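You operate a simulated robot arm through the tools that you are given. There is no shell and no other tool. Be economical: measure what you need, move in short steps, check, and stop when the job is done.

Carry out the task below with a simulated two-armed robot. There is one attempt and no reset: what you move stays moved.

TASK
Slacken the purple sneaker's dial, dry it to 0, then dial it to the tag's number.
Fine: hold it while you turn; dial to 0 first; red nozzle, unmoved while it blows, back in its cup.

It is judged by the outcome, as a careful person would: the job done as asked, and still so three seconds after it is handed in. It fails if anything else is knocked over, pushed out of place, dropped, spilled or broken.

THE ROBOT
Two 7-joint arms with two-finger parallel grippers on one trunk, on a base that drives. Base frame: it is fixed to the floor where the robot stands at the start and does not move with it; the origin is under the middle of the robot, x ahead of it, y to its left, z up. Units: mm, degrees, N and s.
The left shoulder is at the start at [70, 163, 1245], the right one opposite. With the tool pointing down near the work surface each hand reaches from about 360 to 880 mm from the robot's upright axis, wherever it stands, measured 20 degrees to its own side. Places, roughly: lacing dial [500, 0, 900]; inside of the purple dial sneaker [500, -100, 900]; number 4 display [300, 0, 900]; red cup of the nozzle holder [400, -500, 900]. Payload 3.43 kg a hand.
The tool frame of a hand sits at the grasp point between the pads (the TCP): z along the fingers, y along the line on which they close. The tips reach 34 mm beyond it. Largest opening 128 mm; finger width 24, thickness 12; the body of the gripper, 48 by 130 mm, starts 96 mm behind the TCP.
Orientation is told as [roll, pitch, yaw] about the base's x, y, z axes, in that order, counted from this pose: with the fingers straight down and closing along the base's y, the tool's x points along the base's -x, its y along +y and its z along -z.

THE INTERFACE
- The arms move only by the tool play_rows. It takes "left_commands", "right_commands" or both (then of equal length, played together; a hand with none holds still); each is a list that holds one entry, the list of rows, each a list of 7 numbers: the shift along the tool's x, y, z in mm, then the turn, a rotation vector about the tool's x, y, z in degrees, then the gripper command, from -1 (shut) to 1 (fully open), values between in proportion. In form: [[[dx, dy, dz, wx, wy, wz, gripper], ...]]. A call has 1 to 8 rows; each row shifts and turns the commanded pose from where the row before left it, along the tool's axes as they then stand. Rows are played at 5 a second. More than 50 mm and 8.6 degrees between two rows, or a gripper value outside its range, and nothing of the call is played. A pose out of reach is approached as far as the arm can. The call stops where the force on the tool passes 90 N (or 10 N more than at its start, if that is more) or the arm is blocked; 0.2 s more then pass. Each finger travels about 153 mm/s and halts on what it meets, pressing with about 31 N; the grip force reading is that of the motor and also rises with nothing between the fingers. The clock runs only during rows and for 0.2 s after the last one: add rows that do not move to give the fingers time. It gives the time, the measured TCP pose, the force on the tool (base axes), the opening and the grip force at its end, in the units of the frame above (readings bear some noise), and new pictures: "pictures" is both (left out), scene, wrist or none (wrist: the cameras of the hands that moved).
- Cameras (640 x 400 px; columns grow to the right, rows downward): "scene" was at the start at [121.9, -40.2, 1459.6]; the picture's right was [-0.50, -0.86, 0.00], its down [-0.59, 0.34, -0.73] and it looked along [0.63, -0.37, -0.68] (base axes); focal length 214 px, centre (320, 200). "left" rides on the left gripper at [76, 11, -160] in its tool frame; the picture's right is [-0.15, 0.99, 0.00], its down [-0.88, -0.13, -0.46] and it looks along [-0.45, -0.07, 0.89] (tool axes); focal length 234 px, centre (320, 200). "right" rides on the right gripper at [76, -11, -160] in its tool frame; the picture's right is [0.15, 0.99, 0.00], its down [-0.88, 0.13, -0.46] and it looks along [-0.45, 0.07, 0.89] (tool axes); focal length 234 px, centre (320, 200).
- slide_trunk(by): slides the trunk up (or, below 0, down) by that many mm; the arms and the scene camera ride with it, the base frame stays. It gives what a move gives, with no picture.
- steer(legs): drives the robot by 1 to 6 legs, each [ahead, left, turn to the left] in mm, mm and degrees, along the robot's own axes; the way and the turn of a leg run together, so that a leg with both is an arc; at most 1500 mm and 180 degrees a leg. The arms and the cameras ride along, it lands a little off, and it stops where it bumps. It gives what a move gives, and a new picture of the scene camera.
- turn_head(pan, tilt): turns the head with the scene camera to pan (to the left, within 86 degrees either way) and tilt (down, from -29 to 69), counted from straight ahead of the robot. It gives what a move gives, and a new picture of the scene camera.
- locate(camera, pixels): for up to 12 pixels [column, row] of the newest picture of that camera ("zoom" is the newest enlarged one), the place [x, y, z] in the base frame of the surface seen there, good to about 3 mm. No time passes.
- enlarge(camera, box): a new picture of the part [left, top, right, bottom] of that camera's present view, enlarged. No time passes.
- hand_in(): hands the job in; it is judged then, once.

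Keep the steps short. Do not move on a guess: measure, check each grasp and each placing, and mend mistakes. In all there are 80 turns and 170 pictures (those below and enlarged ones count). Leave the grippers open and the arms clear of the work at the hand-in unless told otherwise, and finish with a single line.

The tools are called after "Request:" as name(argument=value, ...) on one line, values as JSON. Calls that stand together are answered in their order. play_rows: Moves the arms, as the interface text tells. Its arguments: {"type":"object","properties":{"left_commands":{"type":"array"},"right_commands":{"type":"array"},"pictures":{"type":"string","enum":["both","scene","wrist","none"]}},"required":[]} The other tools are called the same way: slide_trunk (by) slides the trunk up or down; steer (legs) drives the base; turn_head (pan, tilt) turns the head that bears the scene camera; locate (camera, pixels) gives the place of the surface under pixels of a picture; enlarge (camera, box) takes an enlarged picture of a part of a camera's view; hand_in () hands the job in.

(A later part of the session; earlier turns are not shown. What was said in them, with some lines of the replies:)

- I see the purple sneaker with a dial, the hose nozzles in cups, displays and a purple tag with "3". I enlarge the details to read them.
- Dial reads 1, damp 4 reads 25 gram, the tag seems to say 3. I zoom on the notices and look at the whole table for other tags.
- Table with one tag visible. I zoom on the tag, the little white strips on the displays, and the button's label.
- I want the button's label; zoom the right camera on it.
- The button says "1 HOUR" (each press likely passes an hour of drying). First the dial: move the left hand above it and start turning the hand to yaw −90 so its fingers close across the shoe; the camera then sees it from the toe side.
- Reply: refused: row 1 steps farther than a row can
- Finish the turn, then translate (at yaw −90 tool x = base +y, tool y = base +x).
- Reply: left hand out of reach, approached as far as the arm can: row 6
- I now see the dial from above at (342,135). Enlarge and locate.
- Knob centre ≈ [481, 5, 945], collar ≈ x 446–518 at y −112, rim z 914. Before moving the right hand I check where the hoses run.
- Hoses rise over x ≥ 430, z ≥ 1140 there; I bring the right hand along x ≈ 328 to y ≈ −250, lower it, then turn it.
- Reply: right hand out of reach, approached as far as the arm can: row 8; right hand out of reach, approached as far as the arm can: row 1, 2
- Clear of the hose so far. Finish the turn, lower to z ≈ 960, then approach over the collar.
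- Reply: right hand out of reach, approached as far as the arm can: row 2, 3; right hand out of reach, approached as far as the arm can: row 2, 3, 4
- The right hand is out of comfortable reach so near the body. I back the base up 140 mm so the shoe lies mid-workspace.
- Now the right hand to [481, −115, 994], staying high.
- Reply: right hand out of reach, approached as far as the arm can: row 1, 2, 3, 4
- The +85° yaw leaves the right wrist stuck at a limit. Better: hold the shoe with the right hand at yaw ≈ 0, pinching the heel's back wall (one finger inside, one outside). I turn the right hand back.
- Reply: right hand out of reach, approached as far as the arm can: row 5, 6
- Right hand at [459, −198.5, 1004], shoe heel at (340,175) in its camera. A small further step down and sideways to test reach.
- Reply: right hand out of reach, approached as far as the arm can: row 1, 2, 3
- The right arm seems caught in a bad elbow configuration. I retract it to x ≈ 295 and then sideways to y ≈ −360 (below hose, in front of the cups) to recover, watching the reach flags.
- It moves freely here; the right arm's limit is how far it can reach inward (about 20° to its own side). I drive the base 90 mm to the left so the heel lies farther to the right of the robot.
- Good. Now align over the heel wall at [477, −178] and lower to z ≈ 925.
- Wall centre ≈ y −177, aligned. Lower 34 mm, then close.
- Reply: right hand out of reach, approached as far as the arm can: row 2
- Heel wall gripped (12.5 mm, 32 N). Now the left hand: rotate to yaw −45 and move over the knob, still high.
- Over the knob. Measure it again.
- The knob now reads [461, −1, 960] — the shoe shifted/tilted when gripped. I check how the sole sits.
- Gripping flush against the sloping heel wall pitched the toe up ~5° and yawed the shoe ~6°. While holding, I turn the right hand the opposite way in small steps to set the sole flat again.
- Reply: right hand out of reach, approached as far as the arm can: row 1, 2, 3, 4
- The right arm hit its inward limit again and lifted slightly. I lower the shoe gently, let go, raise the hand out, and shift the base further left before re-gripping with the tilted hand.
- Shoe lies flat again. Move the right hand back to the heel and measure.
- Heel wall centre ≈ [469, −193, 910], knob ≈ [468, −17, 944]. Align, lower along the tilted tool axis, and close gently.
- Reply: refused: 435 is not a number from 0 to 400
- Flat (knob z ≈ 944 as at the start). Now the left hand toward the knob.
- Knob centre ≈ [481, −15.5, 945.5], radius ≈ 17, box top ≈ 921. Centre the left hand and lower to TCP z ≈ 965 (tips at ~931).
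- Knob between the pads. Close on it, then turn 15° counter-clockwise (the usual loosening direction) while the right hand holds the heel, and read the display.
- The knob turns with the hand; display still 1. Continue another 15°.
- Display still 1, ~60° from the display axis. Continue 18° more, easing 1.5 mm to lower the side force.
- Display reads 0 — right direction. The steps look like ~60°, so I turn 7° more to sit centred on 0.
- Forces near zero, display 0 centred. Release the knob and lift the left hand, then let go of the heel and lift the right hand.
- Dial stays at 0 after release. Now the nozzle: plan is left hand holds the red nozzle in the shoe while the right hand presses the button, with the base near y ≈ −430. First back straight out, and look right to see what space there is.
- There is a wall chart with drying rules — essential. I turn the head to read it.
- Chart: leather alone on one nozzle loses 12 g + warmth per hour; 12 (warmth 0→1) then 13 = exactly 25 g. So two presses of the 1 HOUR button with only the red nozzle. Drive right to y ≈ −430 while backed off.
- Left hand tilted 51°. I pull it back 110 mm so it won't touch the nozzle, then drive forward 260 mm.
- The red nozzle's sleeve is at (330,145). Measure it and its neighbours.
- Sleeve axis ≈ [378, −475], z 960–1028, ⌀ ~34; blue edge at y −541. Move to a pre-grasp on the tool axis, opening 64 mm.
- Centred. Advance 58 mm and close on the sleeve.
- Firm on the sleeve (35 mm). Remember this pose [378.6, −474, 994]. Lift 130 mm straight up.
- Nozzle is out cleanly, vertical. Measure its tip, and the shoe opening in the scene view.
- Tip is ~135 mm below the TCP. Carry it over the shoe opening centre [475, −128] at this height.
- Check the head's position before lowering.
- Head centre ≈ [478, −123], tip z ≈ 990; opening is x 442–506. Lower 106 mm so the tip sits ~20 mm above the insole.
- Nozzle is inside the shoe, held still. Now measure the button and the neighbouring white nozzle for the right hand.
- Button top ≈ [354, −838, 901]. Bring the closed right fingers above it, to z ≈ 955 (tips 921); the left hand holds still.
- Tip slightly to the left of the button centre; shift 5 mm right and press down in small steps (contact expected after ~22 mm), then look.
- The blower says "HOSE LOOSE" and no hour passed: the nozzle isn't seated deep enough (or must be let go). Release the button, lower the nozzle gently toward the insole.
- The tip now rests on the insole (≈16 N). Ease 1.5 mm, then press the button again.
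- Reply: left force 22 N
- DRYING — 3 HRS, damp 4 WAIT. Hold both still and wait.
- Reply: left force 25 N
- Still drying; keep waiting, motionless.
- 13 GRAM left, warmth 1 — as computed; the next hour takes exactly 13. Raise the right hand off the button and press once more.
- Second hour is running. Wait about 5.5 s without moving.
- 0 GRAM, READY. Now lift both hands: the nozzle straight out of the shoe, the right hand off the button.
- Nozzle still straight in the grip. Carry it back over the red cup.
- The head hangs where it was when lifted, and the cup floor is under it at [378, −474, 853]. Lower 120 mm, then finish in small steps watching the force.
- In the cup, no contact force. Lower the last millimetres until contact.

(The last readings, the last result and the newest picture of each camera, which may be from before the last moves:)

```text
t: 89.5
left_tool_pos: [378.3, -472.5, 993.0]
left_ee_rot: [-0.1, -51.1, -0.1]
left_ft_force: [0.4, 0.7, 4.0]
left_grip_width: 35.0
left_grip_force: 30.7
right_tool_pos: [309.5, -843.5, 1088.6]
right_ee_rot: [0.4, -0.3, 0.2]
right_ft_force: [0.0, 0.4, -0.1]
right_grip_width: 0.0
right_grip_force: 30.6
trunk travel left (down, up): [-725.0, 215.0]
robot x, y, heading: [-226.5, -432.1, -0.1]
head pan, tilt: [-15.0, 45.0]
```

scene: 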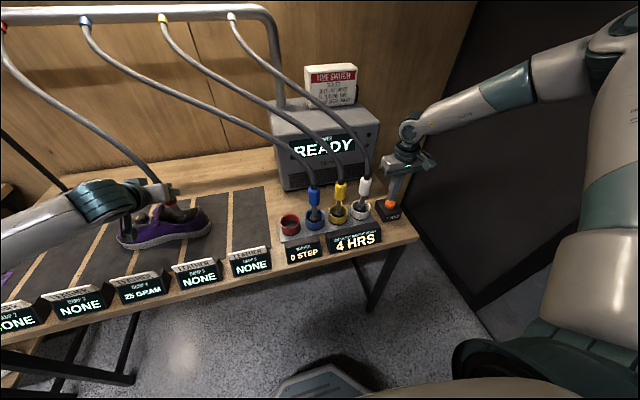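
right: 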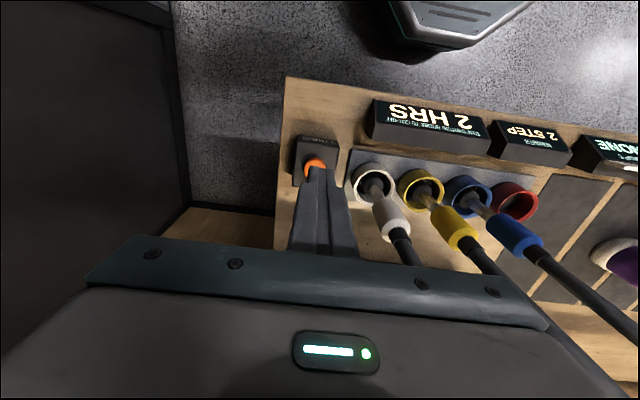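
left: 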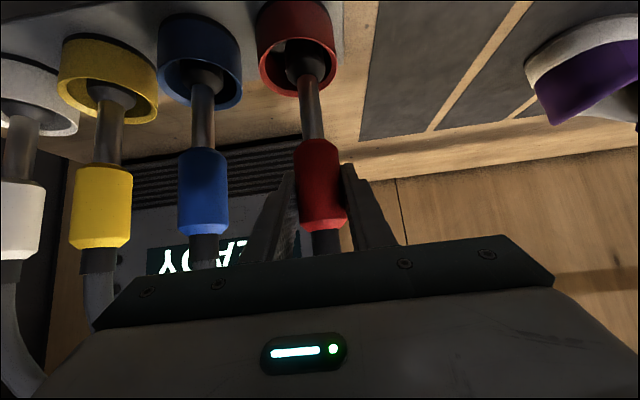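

Contact (+4 N): seated. Open gently to 64 mm and withdraw along the tool axis.

Request:
play_rows(left_commands=[[[0, 0, 0, 0, 0, 0, -0.4], [0, 0, 0, 0, 0, 0, -0.1], [0, 0, 0, 0, 0, 0, 0], [0, 0, -25, 0, 0, 0, 0], [0, 0, -30, 0, 0, 0, 0], [0, 0, -40, 0, 0, 0, 0], [0, 0, -40, 0, 0, 0, 0], [0, 0, 0, 0, 0, 0, 0]]], pictures="both")

Request:
enlarge(camera="left", box=[80, 20, 400, 230])

```text
t: 91.3
left_tool_pos: [275.4, -472.2, 1075.7]
left_ee_rot: [-0.1, -51.0, -0.1]
left_ft_force: [1.4, 0.4, -0.1]
left_grip_width: 64.1
left_grip_force: 0.1
right_tool_pos: [310.2, -843.9, 1087.1]
right_ee_rot: [0.2, -0.2, 0.2]
right_ft_force: [1.2, 0.4, -0.2]
right_grip_width: 0.2
right_grip_force: 30.8
trunk travel left (down, up): [-725.0, 215.0]
robot x, y, heading: [-224.3, -430.0, -0.3]
head pan, tilt: [-15.0, 45.0]
```

scene: 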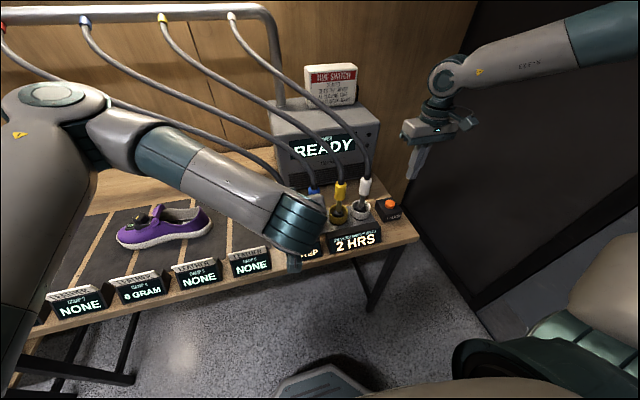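
left: 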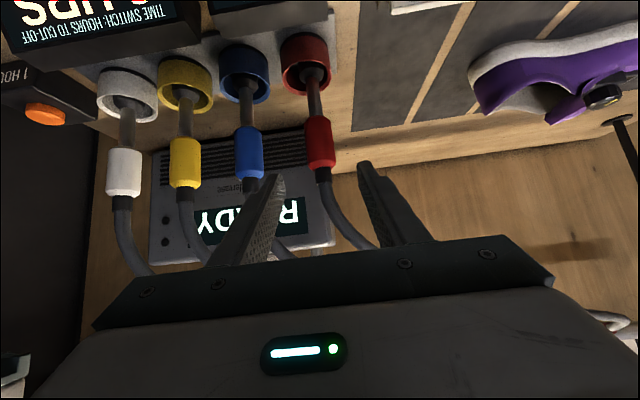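

```text
1.90 times, centred on (240, 125) of left
```

zoom: 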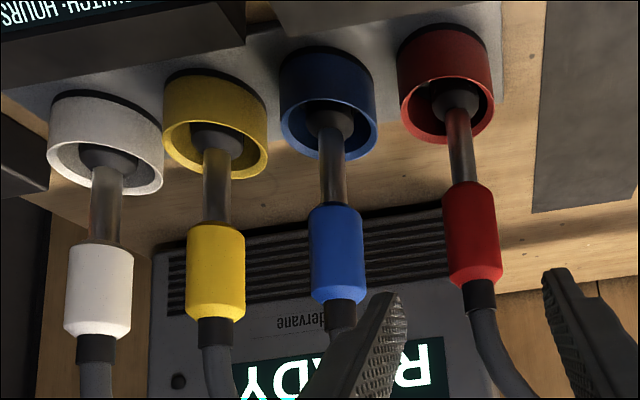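

The red nozzle stands in its cup like the others. Back out, re-orient hands (left upright, right with the heel-matching tilt), and drive back to the dial position.

Request:
steer(legs=[[-265, 0, 0]])

Request:
play_rows(left_commands=[[[0, 0, 0, 0, 8.5, 0, 0], [0, 0, 0, 0, 8.5, 0, 0], [0, 0, 0, 0, 8.5, 0, 0], [0, 0, 0, 0, 8.5, 0, 0], [0, 0, 0, 0, 8.5, 0, 0], [0, 0, 0, 0, 8.5, 0, 0], [0, 0, 0, 0, 0, 0, 0]]], right_commands=[[[0, 0, 30, 1.2, 0, 1, -1], [0, 0, 30, 1.2, 0, 1, -0.5], [0, 0, 20, 1.2, 0, 1, 0], [0, 0, 0, 1.2, 0, 1, 0], [0, 0, 0, 0, 0, 0, 0], [0, 0, 0, 0, 0, 0, 0], [0, 0, 0, 0, 0, 0, 0]]], pictures="none")

Request:
steer(legs=[[0, 630, 0]])

```text
t: 93.1
left_tool_pos: [10.4, -470.8, 1075.2]
left_ee_rot: [0.0, -51.1, 0.0]
left_ft_force: [0.0, -0.6, -0.2]
left_grip_width: 63.9
left_grip_force: 0.1
right_tool_pos: [47.9, -841.6, 1087.5]
right_ee_rot: [0.3, -0.3, 0.2]
right_ft_force: [0.4, 0.1, -0.3]
right_grip_width: 0.0
right_grip_force: 31.1
trunk travel left (down, up): [-725.0, 215.0]
robot x, y, heading: [-488.3, -427.2, -0.2]
head pan, tilt: [-15.0, 45.0]
```

scene: 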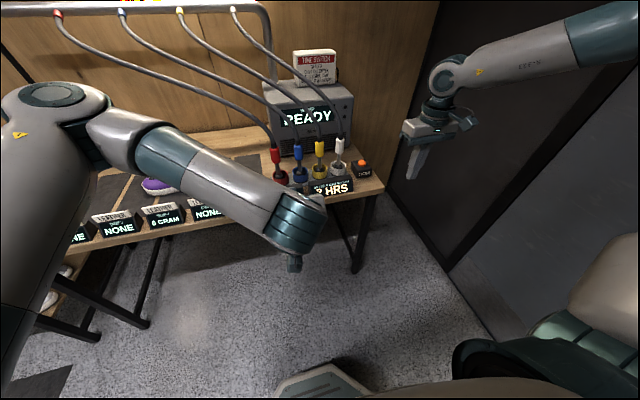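

```text
t: 94.7
left_tool_pos: [9.7, -470.9, 1077.2]
left_ee_rot: [0.0, 0.2, -0.1]
left_ft_force: [-0.9, 0.5, -0.2]
left_grip_width: 63.9
left_grip_force: 0.1
right_tool_pos: [46.7, -843.7, 1008.2]
right_ee_rot: [-4.5, -0.5, -3.8]
right_ft_force: [0.0, -0.2, -0.6]
right_grip_width: 64.0
right_grip_force: 0.0
trunk travel left (down, up): [-725.0, 215.0]
robot x, y, heading: [-491.7, -433.3, -0.1]
head pan, tilt: [-15.0, 45.0]
```

```text
t: 98.2
left_tool_pos: [13.0, 153.1, 1077.0]
left_ee_rot: [0.0, 0.0, -0.1]
left_ft_force: [0.3, 0.7, -0.4]
left_grip_width: 63.8
left_grip_force: 0.1
right_tool_pos: [47.7, -217.5, 1008.4]
right_ee_rot: [-4.5, -0.3, -3.9]
right_ft_force: [-0.2, 0.0, 0.6]
right_grip_width: 64.0
right_grip_force: 0.1
trunk travel left (down, up): [-725.0, 215.0]
robot x, y, heading: [-488.5, 194.2, -0.2]
head pan, tilt: [-15.0, 45.0]
```

scene: 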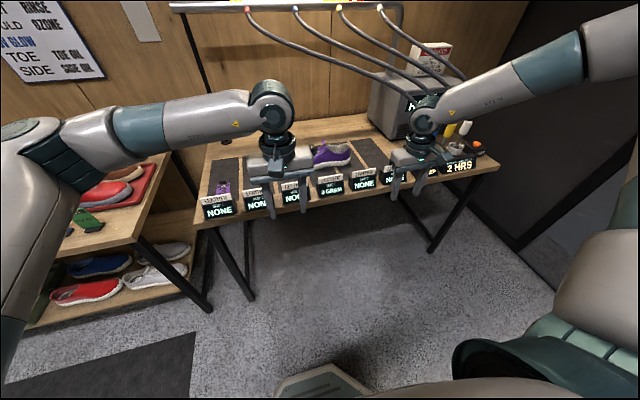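

Drive forward to the dial position, then bring the right hand over the heel and look.

Request:
steer(legs=[[348, 0, 0]])

Request:
play_rows(right_commands=[[[-33, 18, 0, 0, 0, 0, 0], [-33, 18, 0, 0, 0, 0, 0], [0, 0, 25, 0, 0, 0, 0], [0, 0, 0, 0, 0, 0, 0]]], pictures="wrist")

Request:
enlarge(camera="right", box=[240, 100, 440, 225])

```text
t: 100.5
left_tool_pos: [363.7, 152.5, 1075.9]
left_ee_rot: [0.0, 0.0, -0.3]
left_ft_force: [0.3, 0.0, -0.6]
left_grip_width: 64.2
left_grip_force: 0.1
right_tool_pos: [398.7, -219.5, 1008.9]
right_ee_rot: [-4.5, -0.4, -4.0]
right_ft_force: [-0.6, -0.7, 0.0]
right_grip_width: 64.1
right_grip_force: 0.1
trunk travel left (down, up): [-725.0, 215.0]
robot x, y, heading: [-136.8, 194.0, -0.2]
head pan, tilt: [-15.0, 45.0]
```

scene: 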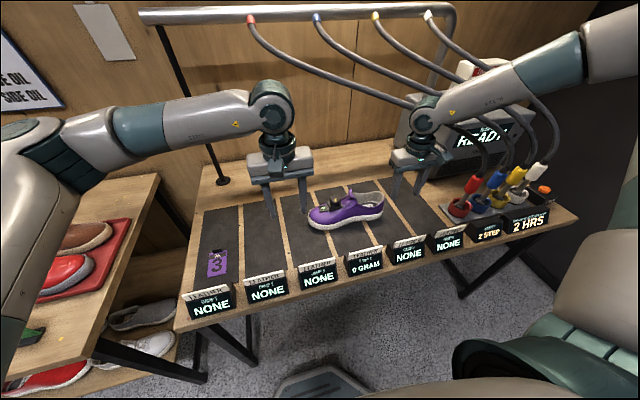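

```text
t: 101.5
left_tool_pos: [364.2, 151.6, 1076.3]
left_ee_rot: [-0.1, 0.0, -0.3]
left_ft_force: [-1.3, -0.4, 0.7]
left_grip_width: 63.9
left_grip_force: 0.1
right_tool_pos: [467.4, -189.7, 980.7]
right_ee_rot: [-4.4, -0.5, -4.0]
right_ft_force: [-0.4, 0.3, -1.6]
right_grip_width: 63.8
right_grip_force: 0.0
trunk travel left (down, up): [-725.0, 215.0]
robot x, y, heading: [-136.8, 193.0, -0.3]
head pan, tilt: [-15.0, 45.0]
```

right: 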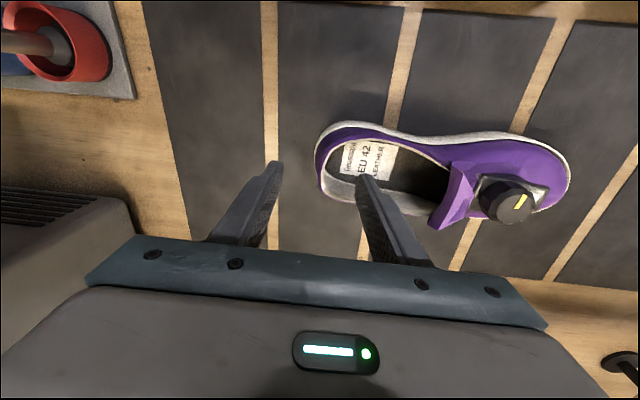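

```text
3.20 times, centred on (340, 162) of right
```

zoom: 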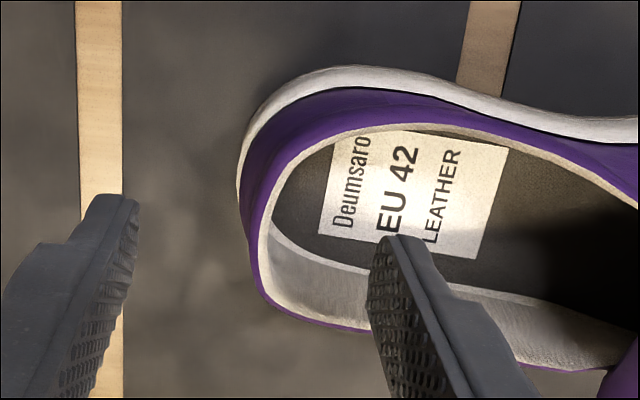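

Request:
locate(camera="zoom", pixels=[[240, 190], [247, 220], [254, 245], [262, 270], [278, 300], [248, 235], [262, 215]])

Request:
locate(camera="right", pixels=[[508, 202], [518, 200], [500, 205]])

```text
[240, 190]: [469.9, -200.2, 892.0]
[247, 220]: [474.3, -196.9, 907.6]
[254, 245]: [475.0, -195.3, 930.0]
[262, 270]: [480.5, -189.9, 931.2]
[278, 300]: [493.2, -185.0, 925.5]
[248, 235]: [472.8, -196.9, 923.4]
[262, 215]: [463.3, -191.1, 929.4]
```

```text
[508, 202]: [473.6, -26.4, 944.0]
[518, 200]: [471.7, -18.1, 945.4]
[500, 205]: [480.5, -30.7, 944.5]
```

Heel in the same place as before. Lower 54 mm along the tool axis and grip.

Request:
play_rows(right_commands=[[[-2, 0.5, 18, 0, 0, 0, 0], [0, 0, 18, 0, 0, 0, 0], [0, 0, 18, 0, 0, 0, -0.3], [0, 0, 0, 0, 0, 0, -0.7], [0, 0, 0, 0, 0, 0, -1], [0, 0, 0, 0, 0, 0, -1]]], pictures="none")

Request:
play_rows(left_commands=[[[-38, -26, 0, 0, 0, 0, 0], [-38, -26, 0, 0, 0, 0, 0], [-38, -26, 0, 0, 0, 0, 0], [0, -40, 15, 0, 0, 0, 0], [0, -40, 15, 0, 0, -8.5, 0], [0, 0, 0, 0, 0, -8.5, 0], [0, 0, 0, 0, 0, -3, 0], [0, 0, 0, 0, 0, 0, 0]]], right_commands=[[[0, 0, 0, 0, 0, 0, -1], [0, 0, 0, 0, 0, 0, -1], [0, 0, 0, 0, 0, 0, -1], [0, 0, 0, 0, 0, 0, -1], [0, 0, 0, 0, 0, 0, -1], [0, 0, 0, 0, 0, 0, -1], [0, 0, 0, 0, 0, 0, -1], [0, 0, 0, 0, 0, 0, -1]]], pictures="scene")

Request:
enlarge(camera="left", box=[200, 60, 440, 210])

```text
t: 102.9
left_tool_pos: [364.1, 152.0, 1076.7]
left_ee_rot: [0.0, -0.1, -0.3]
left_ft_force: [-0.3, 0.1, 0.0]
left_grip_width: 63.9
left_grip_force: 0.1
right_tool_pos: [469.6, -195.7, 926.5]
right_ee_rot: [-4.5, -0.4, -4.0]
right_ft_force: [-0.4, -1.0, -0.6]
right_grip_width: 11.9
right_grip_force: 31.2
trunk travel left (down, up): [-725.0, 215.0]
robot x, y, heading: [-136.0, 195.5, -0.4]
head pan, tilt: [-15.0, 45.0]
```

```text
t: 104.7
left_tool_pos: [476.7, -6.7, 1045.8]
left_ee_rot: [0.1, 0.0, 19.8]
left_ft_force: [-0.3, -0.9, 0.3]
left_grip_width: 63.9
left_grip_force: 0.0
right_tool_pos: [469.9, -195.5, 925.9]
right_ee_rot: [-4.5, -0.5, -4.0]
right_ft_force: [0.2, 0.2, -0.9]
right_grip_width: 11.8
right_grip_force: 31.3
trunk travel left (down, up): [-725.0, 215.0]
robot x, y, heading: [-136.9, 193.6, -0.6]
head pan, tilt: [-15.0, 45.0]
```

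scene: 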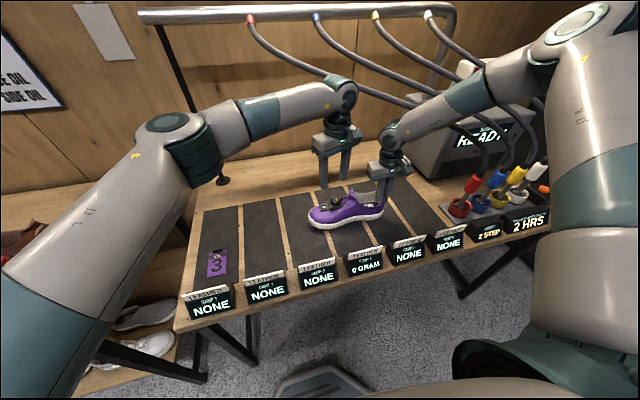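

```text
2.67 times, centred on (320, 135) of left
```

zoom: 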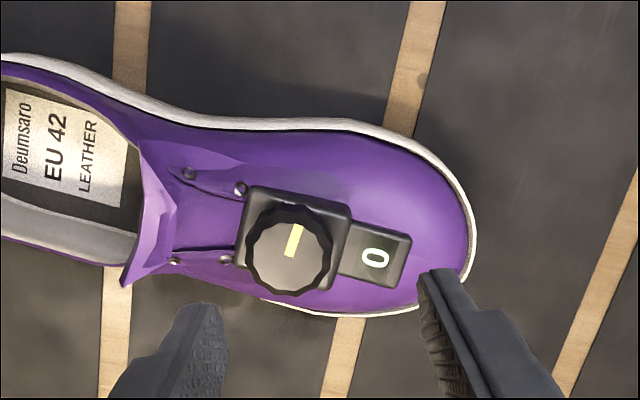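

Heel held again (11.9 mm); display 0. Measure the knob.

Request:
locate(camera="zoom", pixels=[[288, 256], [252, 256], [322, 256], [288, 224], [285, 288], [262, 232], [312, 232], [312, 282], [262, 280], [372, 255]])

```text
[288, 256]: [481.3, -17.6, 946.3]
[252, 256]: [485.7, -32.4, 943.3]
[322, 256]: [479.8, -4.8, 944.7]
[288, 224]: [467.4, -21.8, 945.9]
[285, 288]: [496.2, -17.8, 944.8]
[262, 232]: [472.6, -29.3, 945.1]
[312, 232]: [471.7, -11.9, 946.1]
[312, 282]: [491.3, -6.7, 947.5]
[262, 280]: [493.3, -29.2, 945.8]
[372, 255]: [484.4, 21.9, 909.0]
```

Knob centre ≈ [482, −18.7]. Centre, lower and close on it.

Request:
play_rows(left_commands=[[[-0.8, -13.0, 30, 0, 0, 0, -0.1], [0, 0, 30, 0, 0, 0, -0.1], [0, 0, 12, 0, 0, 0, -0.1], [0, 0, 9, 0, 0, 0, -0.1], [0, 0, 0, 0, 0, 0, -0.5], [0, 0, 0, 0, 0, 0, -1], [0, 0, 0, 0, 0, 0, -1]]], right_commands=[[[0, 0, 0, 0, 0, 0, -1], [0, 0, 0, 0, 0, 0, -1], [0, 0, 0, 0, 0, 0, -1], [0, 0, 0, 0, 0, 0, -1], [0, 0, 0, 0, 0, 0, -1], [0, 0, 0, 0, 0, 0, -1], [0, 0, 0, 0, 0, 0, -1]]], pictures="none")

Request:
enlarge(camera="left", box=[230, 90, 420, 210])

```text
t: 106.3
left_tool_pos: [482.5, -18.7, 966.4]
left_ee_rot: [0.0, 0.0, 19.7]
left_ft_force: [0.6, -2.7, -0.4]
left_grip_width: 36.9
left_grip_force: 30.8
right_tool_pos: [469.5, -195.2, 926.3]
right_ee_rot: [-4.5, -0.3, -4.0]
right_ft_force: [-0.2, 2.8, 0.2]
right_grip_width: 11.8
right_grip_force: 31.3
trunk travel left (down, up): [-725.0, 215.0]
robot x, y, heading: [-136.0, 190.1, -0.3]
head pan, tilt: [-15.0, 45.0]
```

```text
3.33 times, centred on (325, 150) of left
```

zoom: 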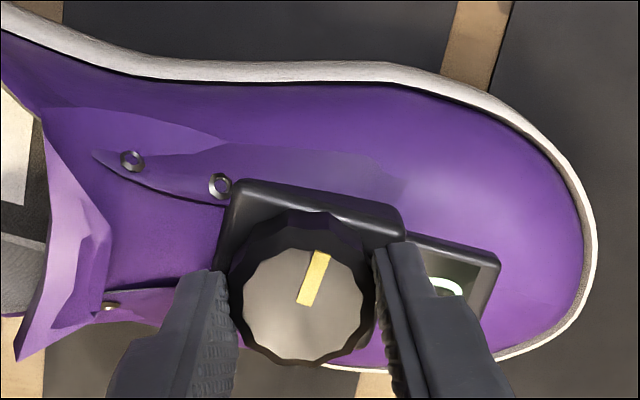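

Firm on the knob, low side forces. Turn clockwise 60° (to yaw −40), holding the heel.

Request:
play_rows(left_commands=[[[0, 0, 0, 0, 0, 8, -1], [0, 0, 0, 0, 0, 8, -1], [0, 0, 0, 0, 0, 8, -1], [0, 0, 0, 0, 0, 8, -1], [0, 0, 0, 0, 0, 8, -1], [0, 0, 0, 0, 0, 8, -1], [0, 0, 0, 0, 0, 8, -1], [0, 0, 0, 0, 0, 4, -1]]], right_commands=[[[0, 0, 0, 0, 0, 0, -1], [0, 0, 0, 0, 0, 0, -1], [0, 0, 0, 0, 0, 0, -1], [0, 0, 0, 0, 0, 0, -1], [0, 0, 0, 0, 0, 0, -1], [0, 0, 0, 0, 0, 0, -1], [0, 0, 0, 0, 0, 0, -1], [0, 0, 0, 0, 0, 0, -1]]], pictures="none")

Request:
enlarge(camera="left", box=[230, 90, 420, 210])

```text
t: 108.1
left_tool_pos: [482.5, -19.5, 966.3]
left_ee_rot: [-0.1, 0.0, -40.6]
left_ft_force: [0.8, -17.7, -1.1]
left_grip_width: 37.1
left_grip_force: 30.6
right_tool_pos: [471.3, -194.1, 925.8]
right_ee_rot: [-4.4, -0.4, -3.8]
right_ft_force: [0.7, 18.9, 1.5]
right_grip_width: 11.9
right_grip_force: 31.1
trunk travel left (down, up): [-725.0, 215.0]
robot x, y, heading: [-138.7, 191.9, -0.3]
head pan, tilt: [-15.0, 45.0]
```

```text
3.33 times, centred on (325, 150) of left
```

zoom: 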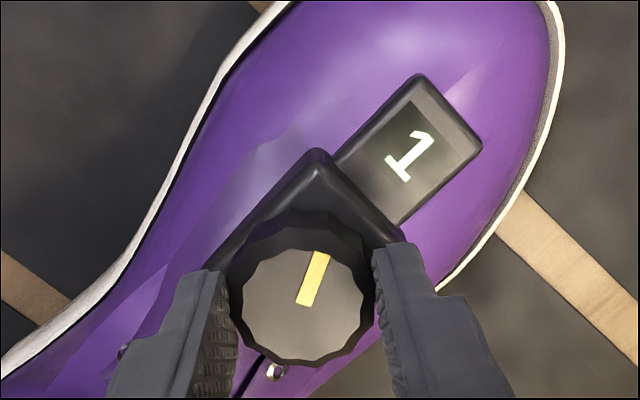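

Display 1. Re-grip: open slightly, turn the hand back 58°, holding the heel.

Request:
play_rows(left_commands=[[[0, 0, 0, 0, 0, 0, -0.15], [0, 0, 0, 0, 0, -8.3, -0.15], [0, 0, 0, 0, 0, -8.3, -0.15], [0, 0, 0, 0, 0, -8.3, -0.15], [0, 0, 0, 0, 0, -8.3, -0.15], [0, 0, 0, 0, 0, -8.3, -0.15], [0, 0, 0, 0, 0, -8.3, -0.15], [0, -0.8, 0, 0, 0, -8.3, -0.15]]], right_commands=[[[0, 0, 0, 0, 0, 0, -1], [0, 0, 0, 0, 0, 0, -1], [0, 0, 0, 0, 0, 0, -1], [0, 0, 0, 0, 0, 0, -1], [0, 0, 0, 0, 0, 0, -1], [0, 0, 0, 0, 0, 0, -1], [0, 0, 0, 0, 0, 0, -1], [0, 0, 0, 0, 0, 0, -1]]], pictures="none")

Request:
enlarge(camera="left", box=[230, 90, 420, 210])

```text
t: 109.9
left_tool_pos: [483.3, -19.8, 965.7]
left_ee_rot: [-0.1, 0.0, 17.9]
left_ft_force: [-0.4, -0.6, -0.4]
left_grip_width: 54.6
left_grip_force: 0.1
right_tool_pos: [469.1, -195.2, 926.5]
right_ee_rot: [-4.5, -0.4, -4.0]
right_ft_force: [0.1, -0.2, -0.4]
right_grip_width: 12.0
right_grip_force: 31.2
trunk travel left (down, up): [-725.0, 215.0]
robot x, y, heading: [-138.0, 193.6, -0.3]
head pan, tilt: [-15.0, 45.0]
```

```text
3.33 times, centred on (325, 150) of left
```

zoom: 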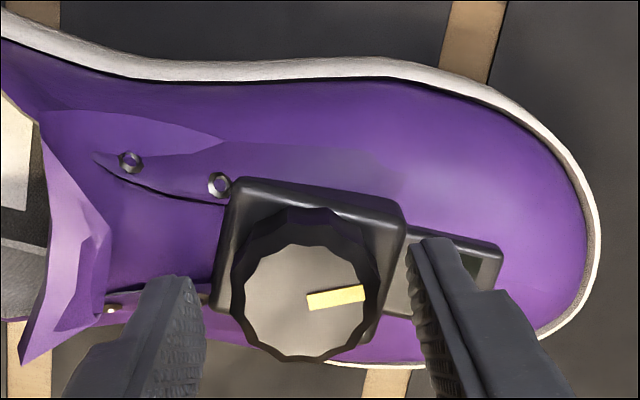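

The knob stayed put. Close and turn another 58° clockwise.

Request:
play_rows(left_commands=[[[0, 0, 0, 0, 0, 0, -1], [0, 0, 0, 0, 0, 8.3, -1], [0, 0, 0, 0, 0, 8.3, -1], [0, 0, 0, 0, 0, 8.3, -1], [0, 0, 0, 0, 0, 8.3, -1], [0, 0, 0, 0, 0, 8.3, -1], [0, 0, 0, 0, 0, 8.3, -1], [0, 0, 0, 0, 0, 8.3, -1]]], right_commands=[[[0, 0, 0, 0, 0, 0, -1], [0, 0, 0, 0, 0, 0, -1], [0, 0, 0, 0, 0, 0, -1], [0, 0, 0, 0, 0, 0, -1], [0, 0, 0, 0, 0, 0, -1], [0, 0, 0, 0, 0, 0, -1], [0, 0, 0, 0, 0, 0, -1], [0, 0, 0, 0, 0, 0, -1]]], pictures="none")

Request:
enlarge(camera="left", box=[230, 90, 420, 210])

```text
t: 111.7
left_tool_pos: [481.8, -20.6, 966.5]
left_ee_rot: [-0.1, 0.0, -40.5]
left_ft_force: [1.2, -7.3, 0.0]
left_grip_width: 36.9
left_grip_force: 31.1
right_tool_pos: [469.6, -194.6, 926.6]
right_ee_rot: [-4.4, -0.5, -3.8]
right_ft_force: [-0.3, 7.0, 0.3]
right_grip_width: 12.0
right_grip_force: 31.2
trunk travel left (down, up): [-725.0, 215.0]
robot x, y, heading: [-139.0, 196.9, -0.6]
head pan, tilt: [-15.0, 45.0]
```

```text
3.33 times, centred on (325, 150) of left
```

zoom: 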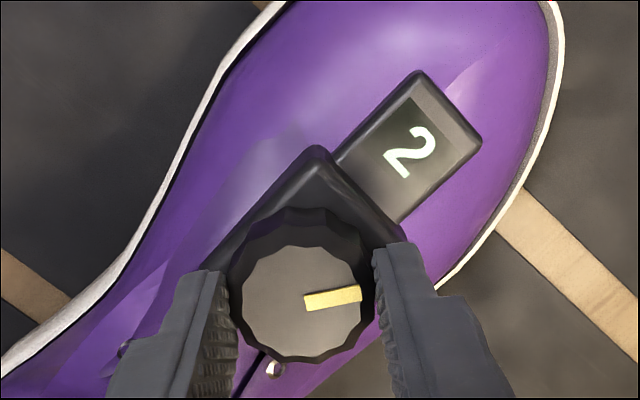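

Display 2. One more re-grip cycle.

Request:
play_rows(left_commands=[[[0, 0, 0, 0, 0, 0, -0.15], [0, 0, 0, 0, 0, -8.3, -0.15], [0, 0, 0, 0, 0, -8.3, -0.15], [0, 0, 0, 0, 0, -8.3, -0.15], [0, 0, 0, 0, 0, -8.3, -0.15], [0, 0, 0, 0, 0, -8.3, -0.15], [0, 0, 0, 0, 0, -8.3, -0.15], [0, -0.4, 0, 0, 0, -8.3, -0.15]]], right_commands=[[[0, 0, 0, 0, 0, 0, -1], [0, 0, 0, 0, 0, 0, -1], [0, 0, 0, 0, 0, 0, -1], [0, 0, 0, 0, 0, 0, -1], [0, 0, 0, 0, 0, 0, -1], [0, 0, 0, 0, 0, 0, -1], [0, 0, 0, 0, 0, 0, -1], [0, 0, 0, 0, 0, 0, -1]]], pictures="none")

Request:
play_rows(left_commands=[[[0, 0, 0, 0, 0, 0, -1], [0, 0, 0, 0, 0, 8.3, -1], [0, 0, 0, 0, 0, 8.3, -1], [0, 0, 0, 0, 0, 8.3, -1], [0, 0, 0, 0, 0, 8.3, -1], [0, 0, 0, 0, 0, 8.3, -1], [0, 0, 0, 0, 0, 8.3, -1], [0, 0, 0, 0, 0, 8.3, -1]]], right_commands=[[[0, 0, 0, 0, 0, 0, -1], [0, 0, 0, 0, 0, 0, -1], [0, 0, 0, 0, 0, 0, -1], [0, 0, 0, 0, 0, 0, -1], [0, 0, 0, 0, 0, 0, -1], [0, 0, 0, 0, 0, 0, -1], [0, 0, 0, 0, 0, 0, -1], [0, 0, 0, 0, 0, 0, -1]]], pictures="none")

Request:
enlarge(camera="left", box=[230, 90, 420, 210])

```text
t: 113.5
left_tool_pos: [483.4, -19.7, 965.7]
left_ee_rot: [0.0, 0.0, 18.0]
left_ft_force: [-0.4, 0.4, 0.8]
left_grip_width: 54.3
left_grip_force: 0.1
right_tool_pos: [469.0, -195.0, 926.8]
right_ee_rot: [-4.5, -0.4, -3.9]
right_ft_force: [0.6, -0.7, 0.2]
right_grip_width: 12.0
right_grip_force: 31.6
trunk travel left (down, up): [-725.0, 215.0]
robot x, y, heading: [-136.4, 191.1, -0.3]
head pan, tilt: [-15.0, 45.0]
```

```text
t: 115.3
left_tool_pos: [482.8, -20.4, 965.6]
left_ee_rot: [-0.1, -0.1, -40.5]
left_ft_force: [0.1, -3.8, -0.8]
left_grip_width: 36.9
left_grip_force: 30.5
right_tool_pos: [470.1, -194.2, 927.3]
right_ee_rot: [-4.5, -0.4, -4.1]
right_ft_force: [-0.1, 3.7, 0.7]
right_grip_width: 11.9
right_grip_force: 30.8
trunk travel left (down, up): [-725.0, 215.0]
robot x, y, heading: [-135.2, 192.9, -0.5]
head pan, tilt: [-15.0, 45.0]
```

```text
3.33 times, centred on (325, 150) of left
```

zoom: 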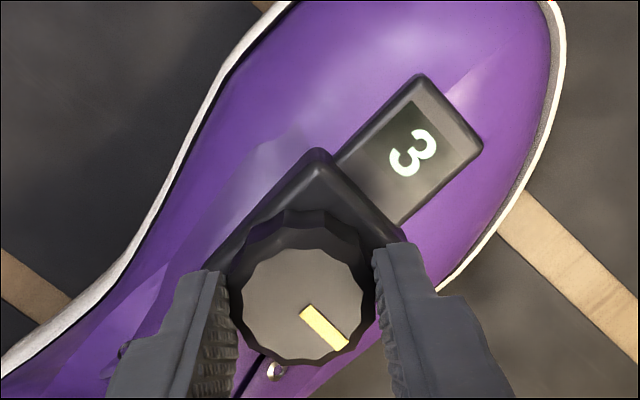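

Display 3, matching the tag. Release the knob, lift the left hand, then release the heel and lift the right hand.

Request:
play_rows(left_commands=[[[0, 0, 0, 0, 0, 0, -0.7], [0, 0, 0, 0, 0, 0, -0.3], [0, 0, 0, 0, 0, 0, 0], [0, 0, -40, 0, 0, 0, 0], [0, 0, -40, 0, 0, 0, 0], [0, 0, -40, 0, 0, 0, 0.5]]], right_commands=[[[0, 0, 0, 0, 0, 0, -1], [0, 0, 0, 0, 0, 0, -1], [0, 0, 0, 0, 0, 0, -1], [0, 0, 0, 0, 0, 0, -1], [0, 0, 0, 0, 0, 0, -1], [0, 0, 0, 0, 0, 0, -1]]], pictures="none")

Request:
play_rows(right_commands=[[[0, 0, 0, 0, 0, 0, -0.7], [0, 0, 0, 0, 0, 0, -0.3], [0, 0, 0, 0, 0, 0, 0], [0, 0, -40, 0, 0, 0, 0], [0, 0, -40, 0, 0, 0, 0], [0, 0, 0, 0, 0, 0, 0.3]]], pictures="none")

Request:
steer(legs=[[-350, 0, 0]])

Request:
enlarge(camera="scene", box=[180, 80, 500, 280])

```text
t: 116.7
left_tool_pos: [480.9, -21.4, 1085.3]
left_ee_rot: [-0.1, -0.1, -40.2]
left_ft_force: [0.7, 0.3, 0.5]
left_grip_width: 96.0
left_grip_force: 0.2
right_tool_pos: [467.7, -194.0, 924.9]
right_ee_rot: [-4.4, -0.4, -3.9]
right_ft_force: [-2.2, 0.5, 0.3]
right_grip_width: 11.6
right_grip_force: 30.9
trunk travel left (down, up): [-725.0, 215.0]
robot x, y, heading: [-137.7, 191.1, -0.5]
head pan, tilt: [-15.0, 45.0]
```

```text
t: 118.1
left_tool_pos: [483.2, -21.0, 1084.3]
left_ee_rot: [0.0, 0.0, -40.3]
left_ft_force: [0.4, -0.7, 0.8]
left_grip_width: 96.0
left_grip_force: 0.0
right_tool_pos: [470.0, -188.4, 1005.3]
right_ee_rot: [-4.5, -0.2, -4.0]
right_ft_force: [-0.2, -0.4, -0.1]
right_grip_width: 83.2
right_grip_force: 0.1
trunk travel left (down, up): [-725.0, 215.0]
robot x, y, heading: [-142.3, 190.7, -0.3]
head pan, tilt: [-15.0, 45.0]
```

```text
t: 120.4
left_tool_pos: [129.7, -18.6, 1084.5]
left_ee_rot: [0.0, -0.1, -40.2]
left_ft_force: [-0.2, -1.4, 0.2]
left_grip_width: 95.9
left_grip_force: 0.1
right_tool_pos: [118.5, -186.5, 1005.8]
right_ee_rot: [-4.4, -0.4, -4.0]
right_ft_force: [-1.0, 0.3, -0.4]
right_grip_width: 83.1
right_grip_force: 0.2
trunk travel left (down, up): [-725.0, 215.0]
robot x, y, heading: [-485.9, 194.8, -0.5]
head pan, tilt: [-15.0, 45.0]
```

scene: 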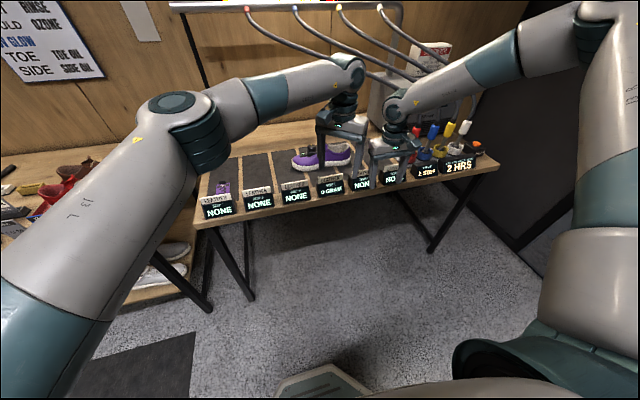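

```text
2.00 times, centred on (340, 180) of scene
5 turns are left
```

zoom: 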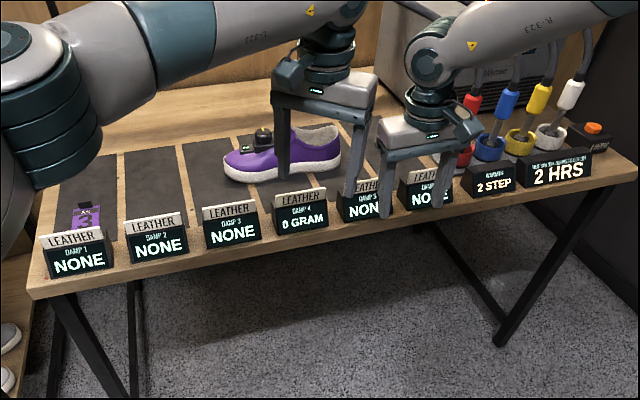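

Few turns remain. Open both grippers fully clear of the table and check the dial display.

Request:
play_rows(left_commands=[[[0, 0, 0, 0, 0, 0, 1], [0, 0, 0, 0, 0, 0, 1]]], right_commands=[[[0, 0, 0, 0, 0, 0, 1], [0, 0, 0, 0, 0, 0, 1]]], pictures="none")

Request:
enlarge(camera="scene", box=[285, 130, 365, 190])

```text
t: 121.0
left_tool_pos: [130.6, -19.4, 1085.0]
left_ee_rot: [0.0, 0.0, -40.2]
left_ft_force: [-0.8, -0.5, 0.0]
left_grip_width: 128.1
left_grip_force: 0.1
right_tool_pos: [117.5, -186.3, 1005.6]
right_ee_rot: [-4.5, -0.4, -3.9]
right_ft_force: [0.0, -0.6, 1.2]
right_grip_width: 128.1
right_grip_force: 0.1
trunk travel left (down, up): [-725.0, 215.0]
robot x, y, heading: [-490.6, 191.3, -0.4]
head pan, tilt: [-15.0, 45.0]
```

```text
6.67 times, centred on (325, 160) of scene
4 turns are left
```

zoom: 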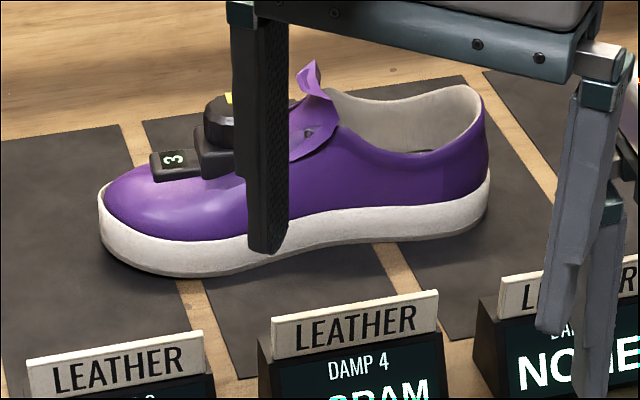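

The dial shows 3, damp reads 0 GRAM, the shoe lies flat, the red nozzle is in its cup, and both grippers are open and clear. Handing in.

Request:
hand_in()

```text
The job is handed in.
```

The purple sneaker's dial was slackened to 0, the shoe was dried to 0 grams with the red nozzle (now back in its cup), and the dial was then set to 3 as on the tag.
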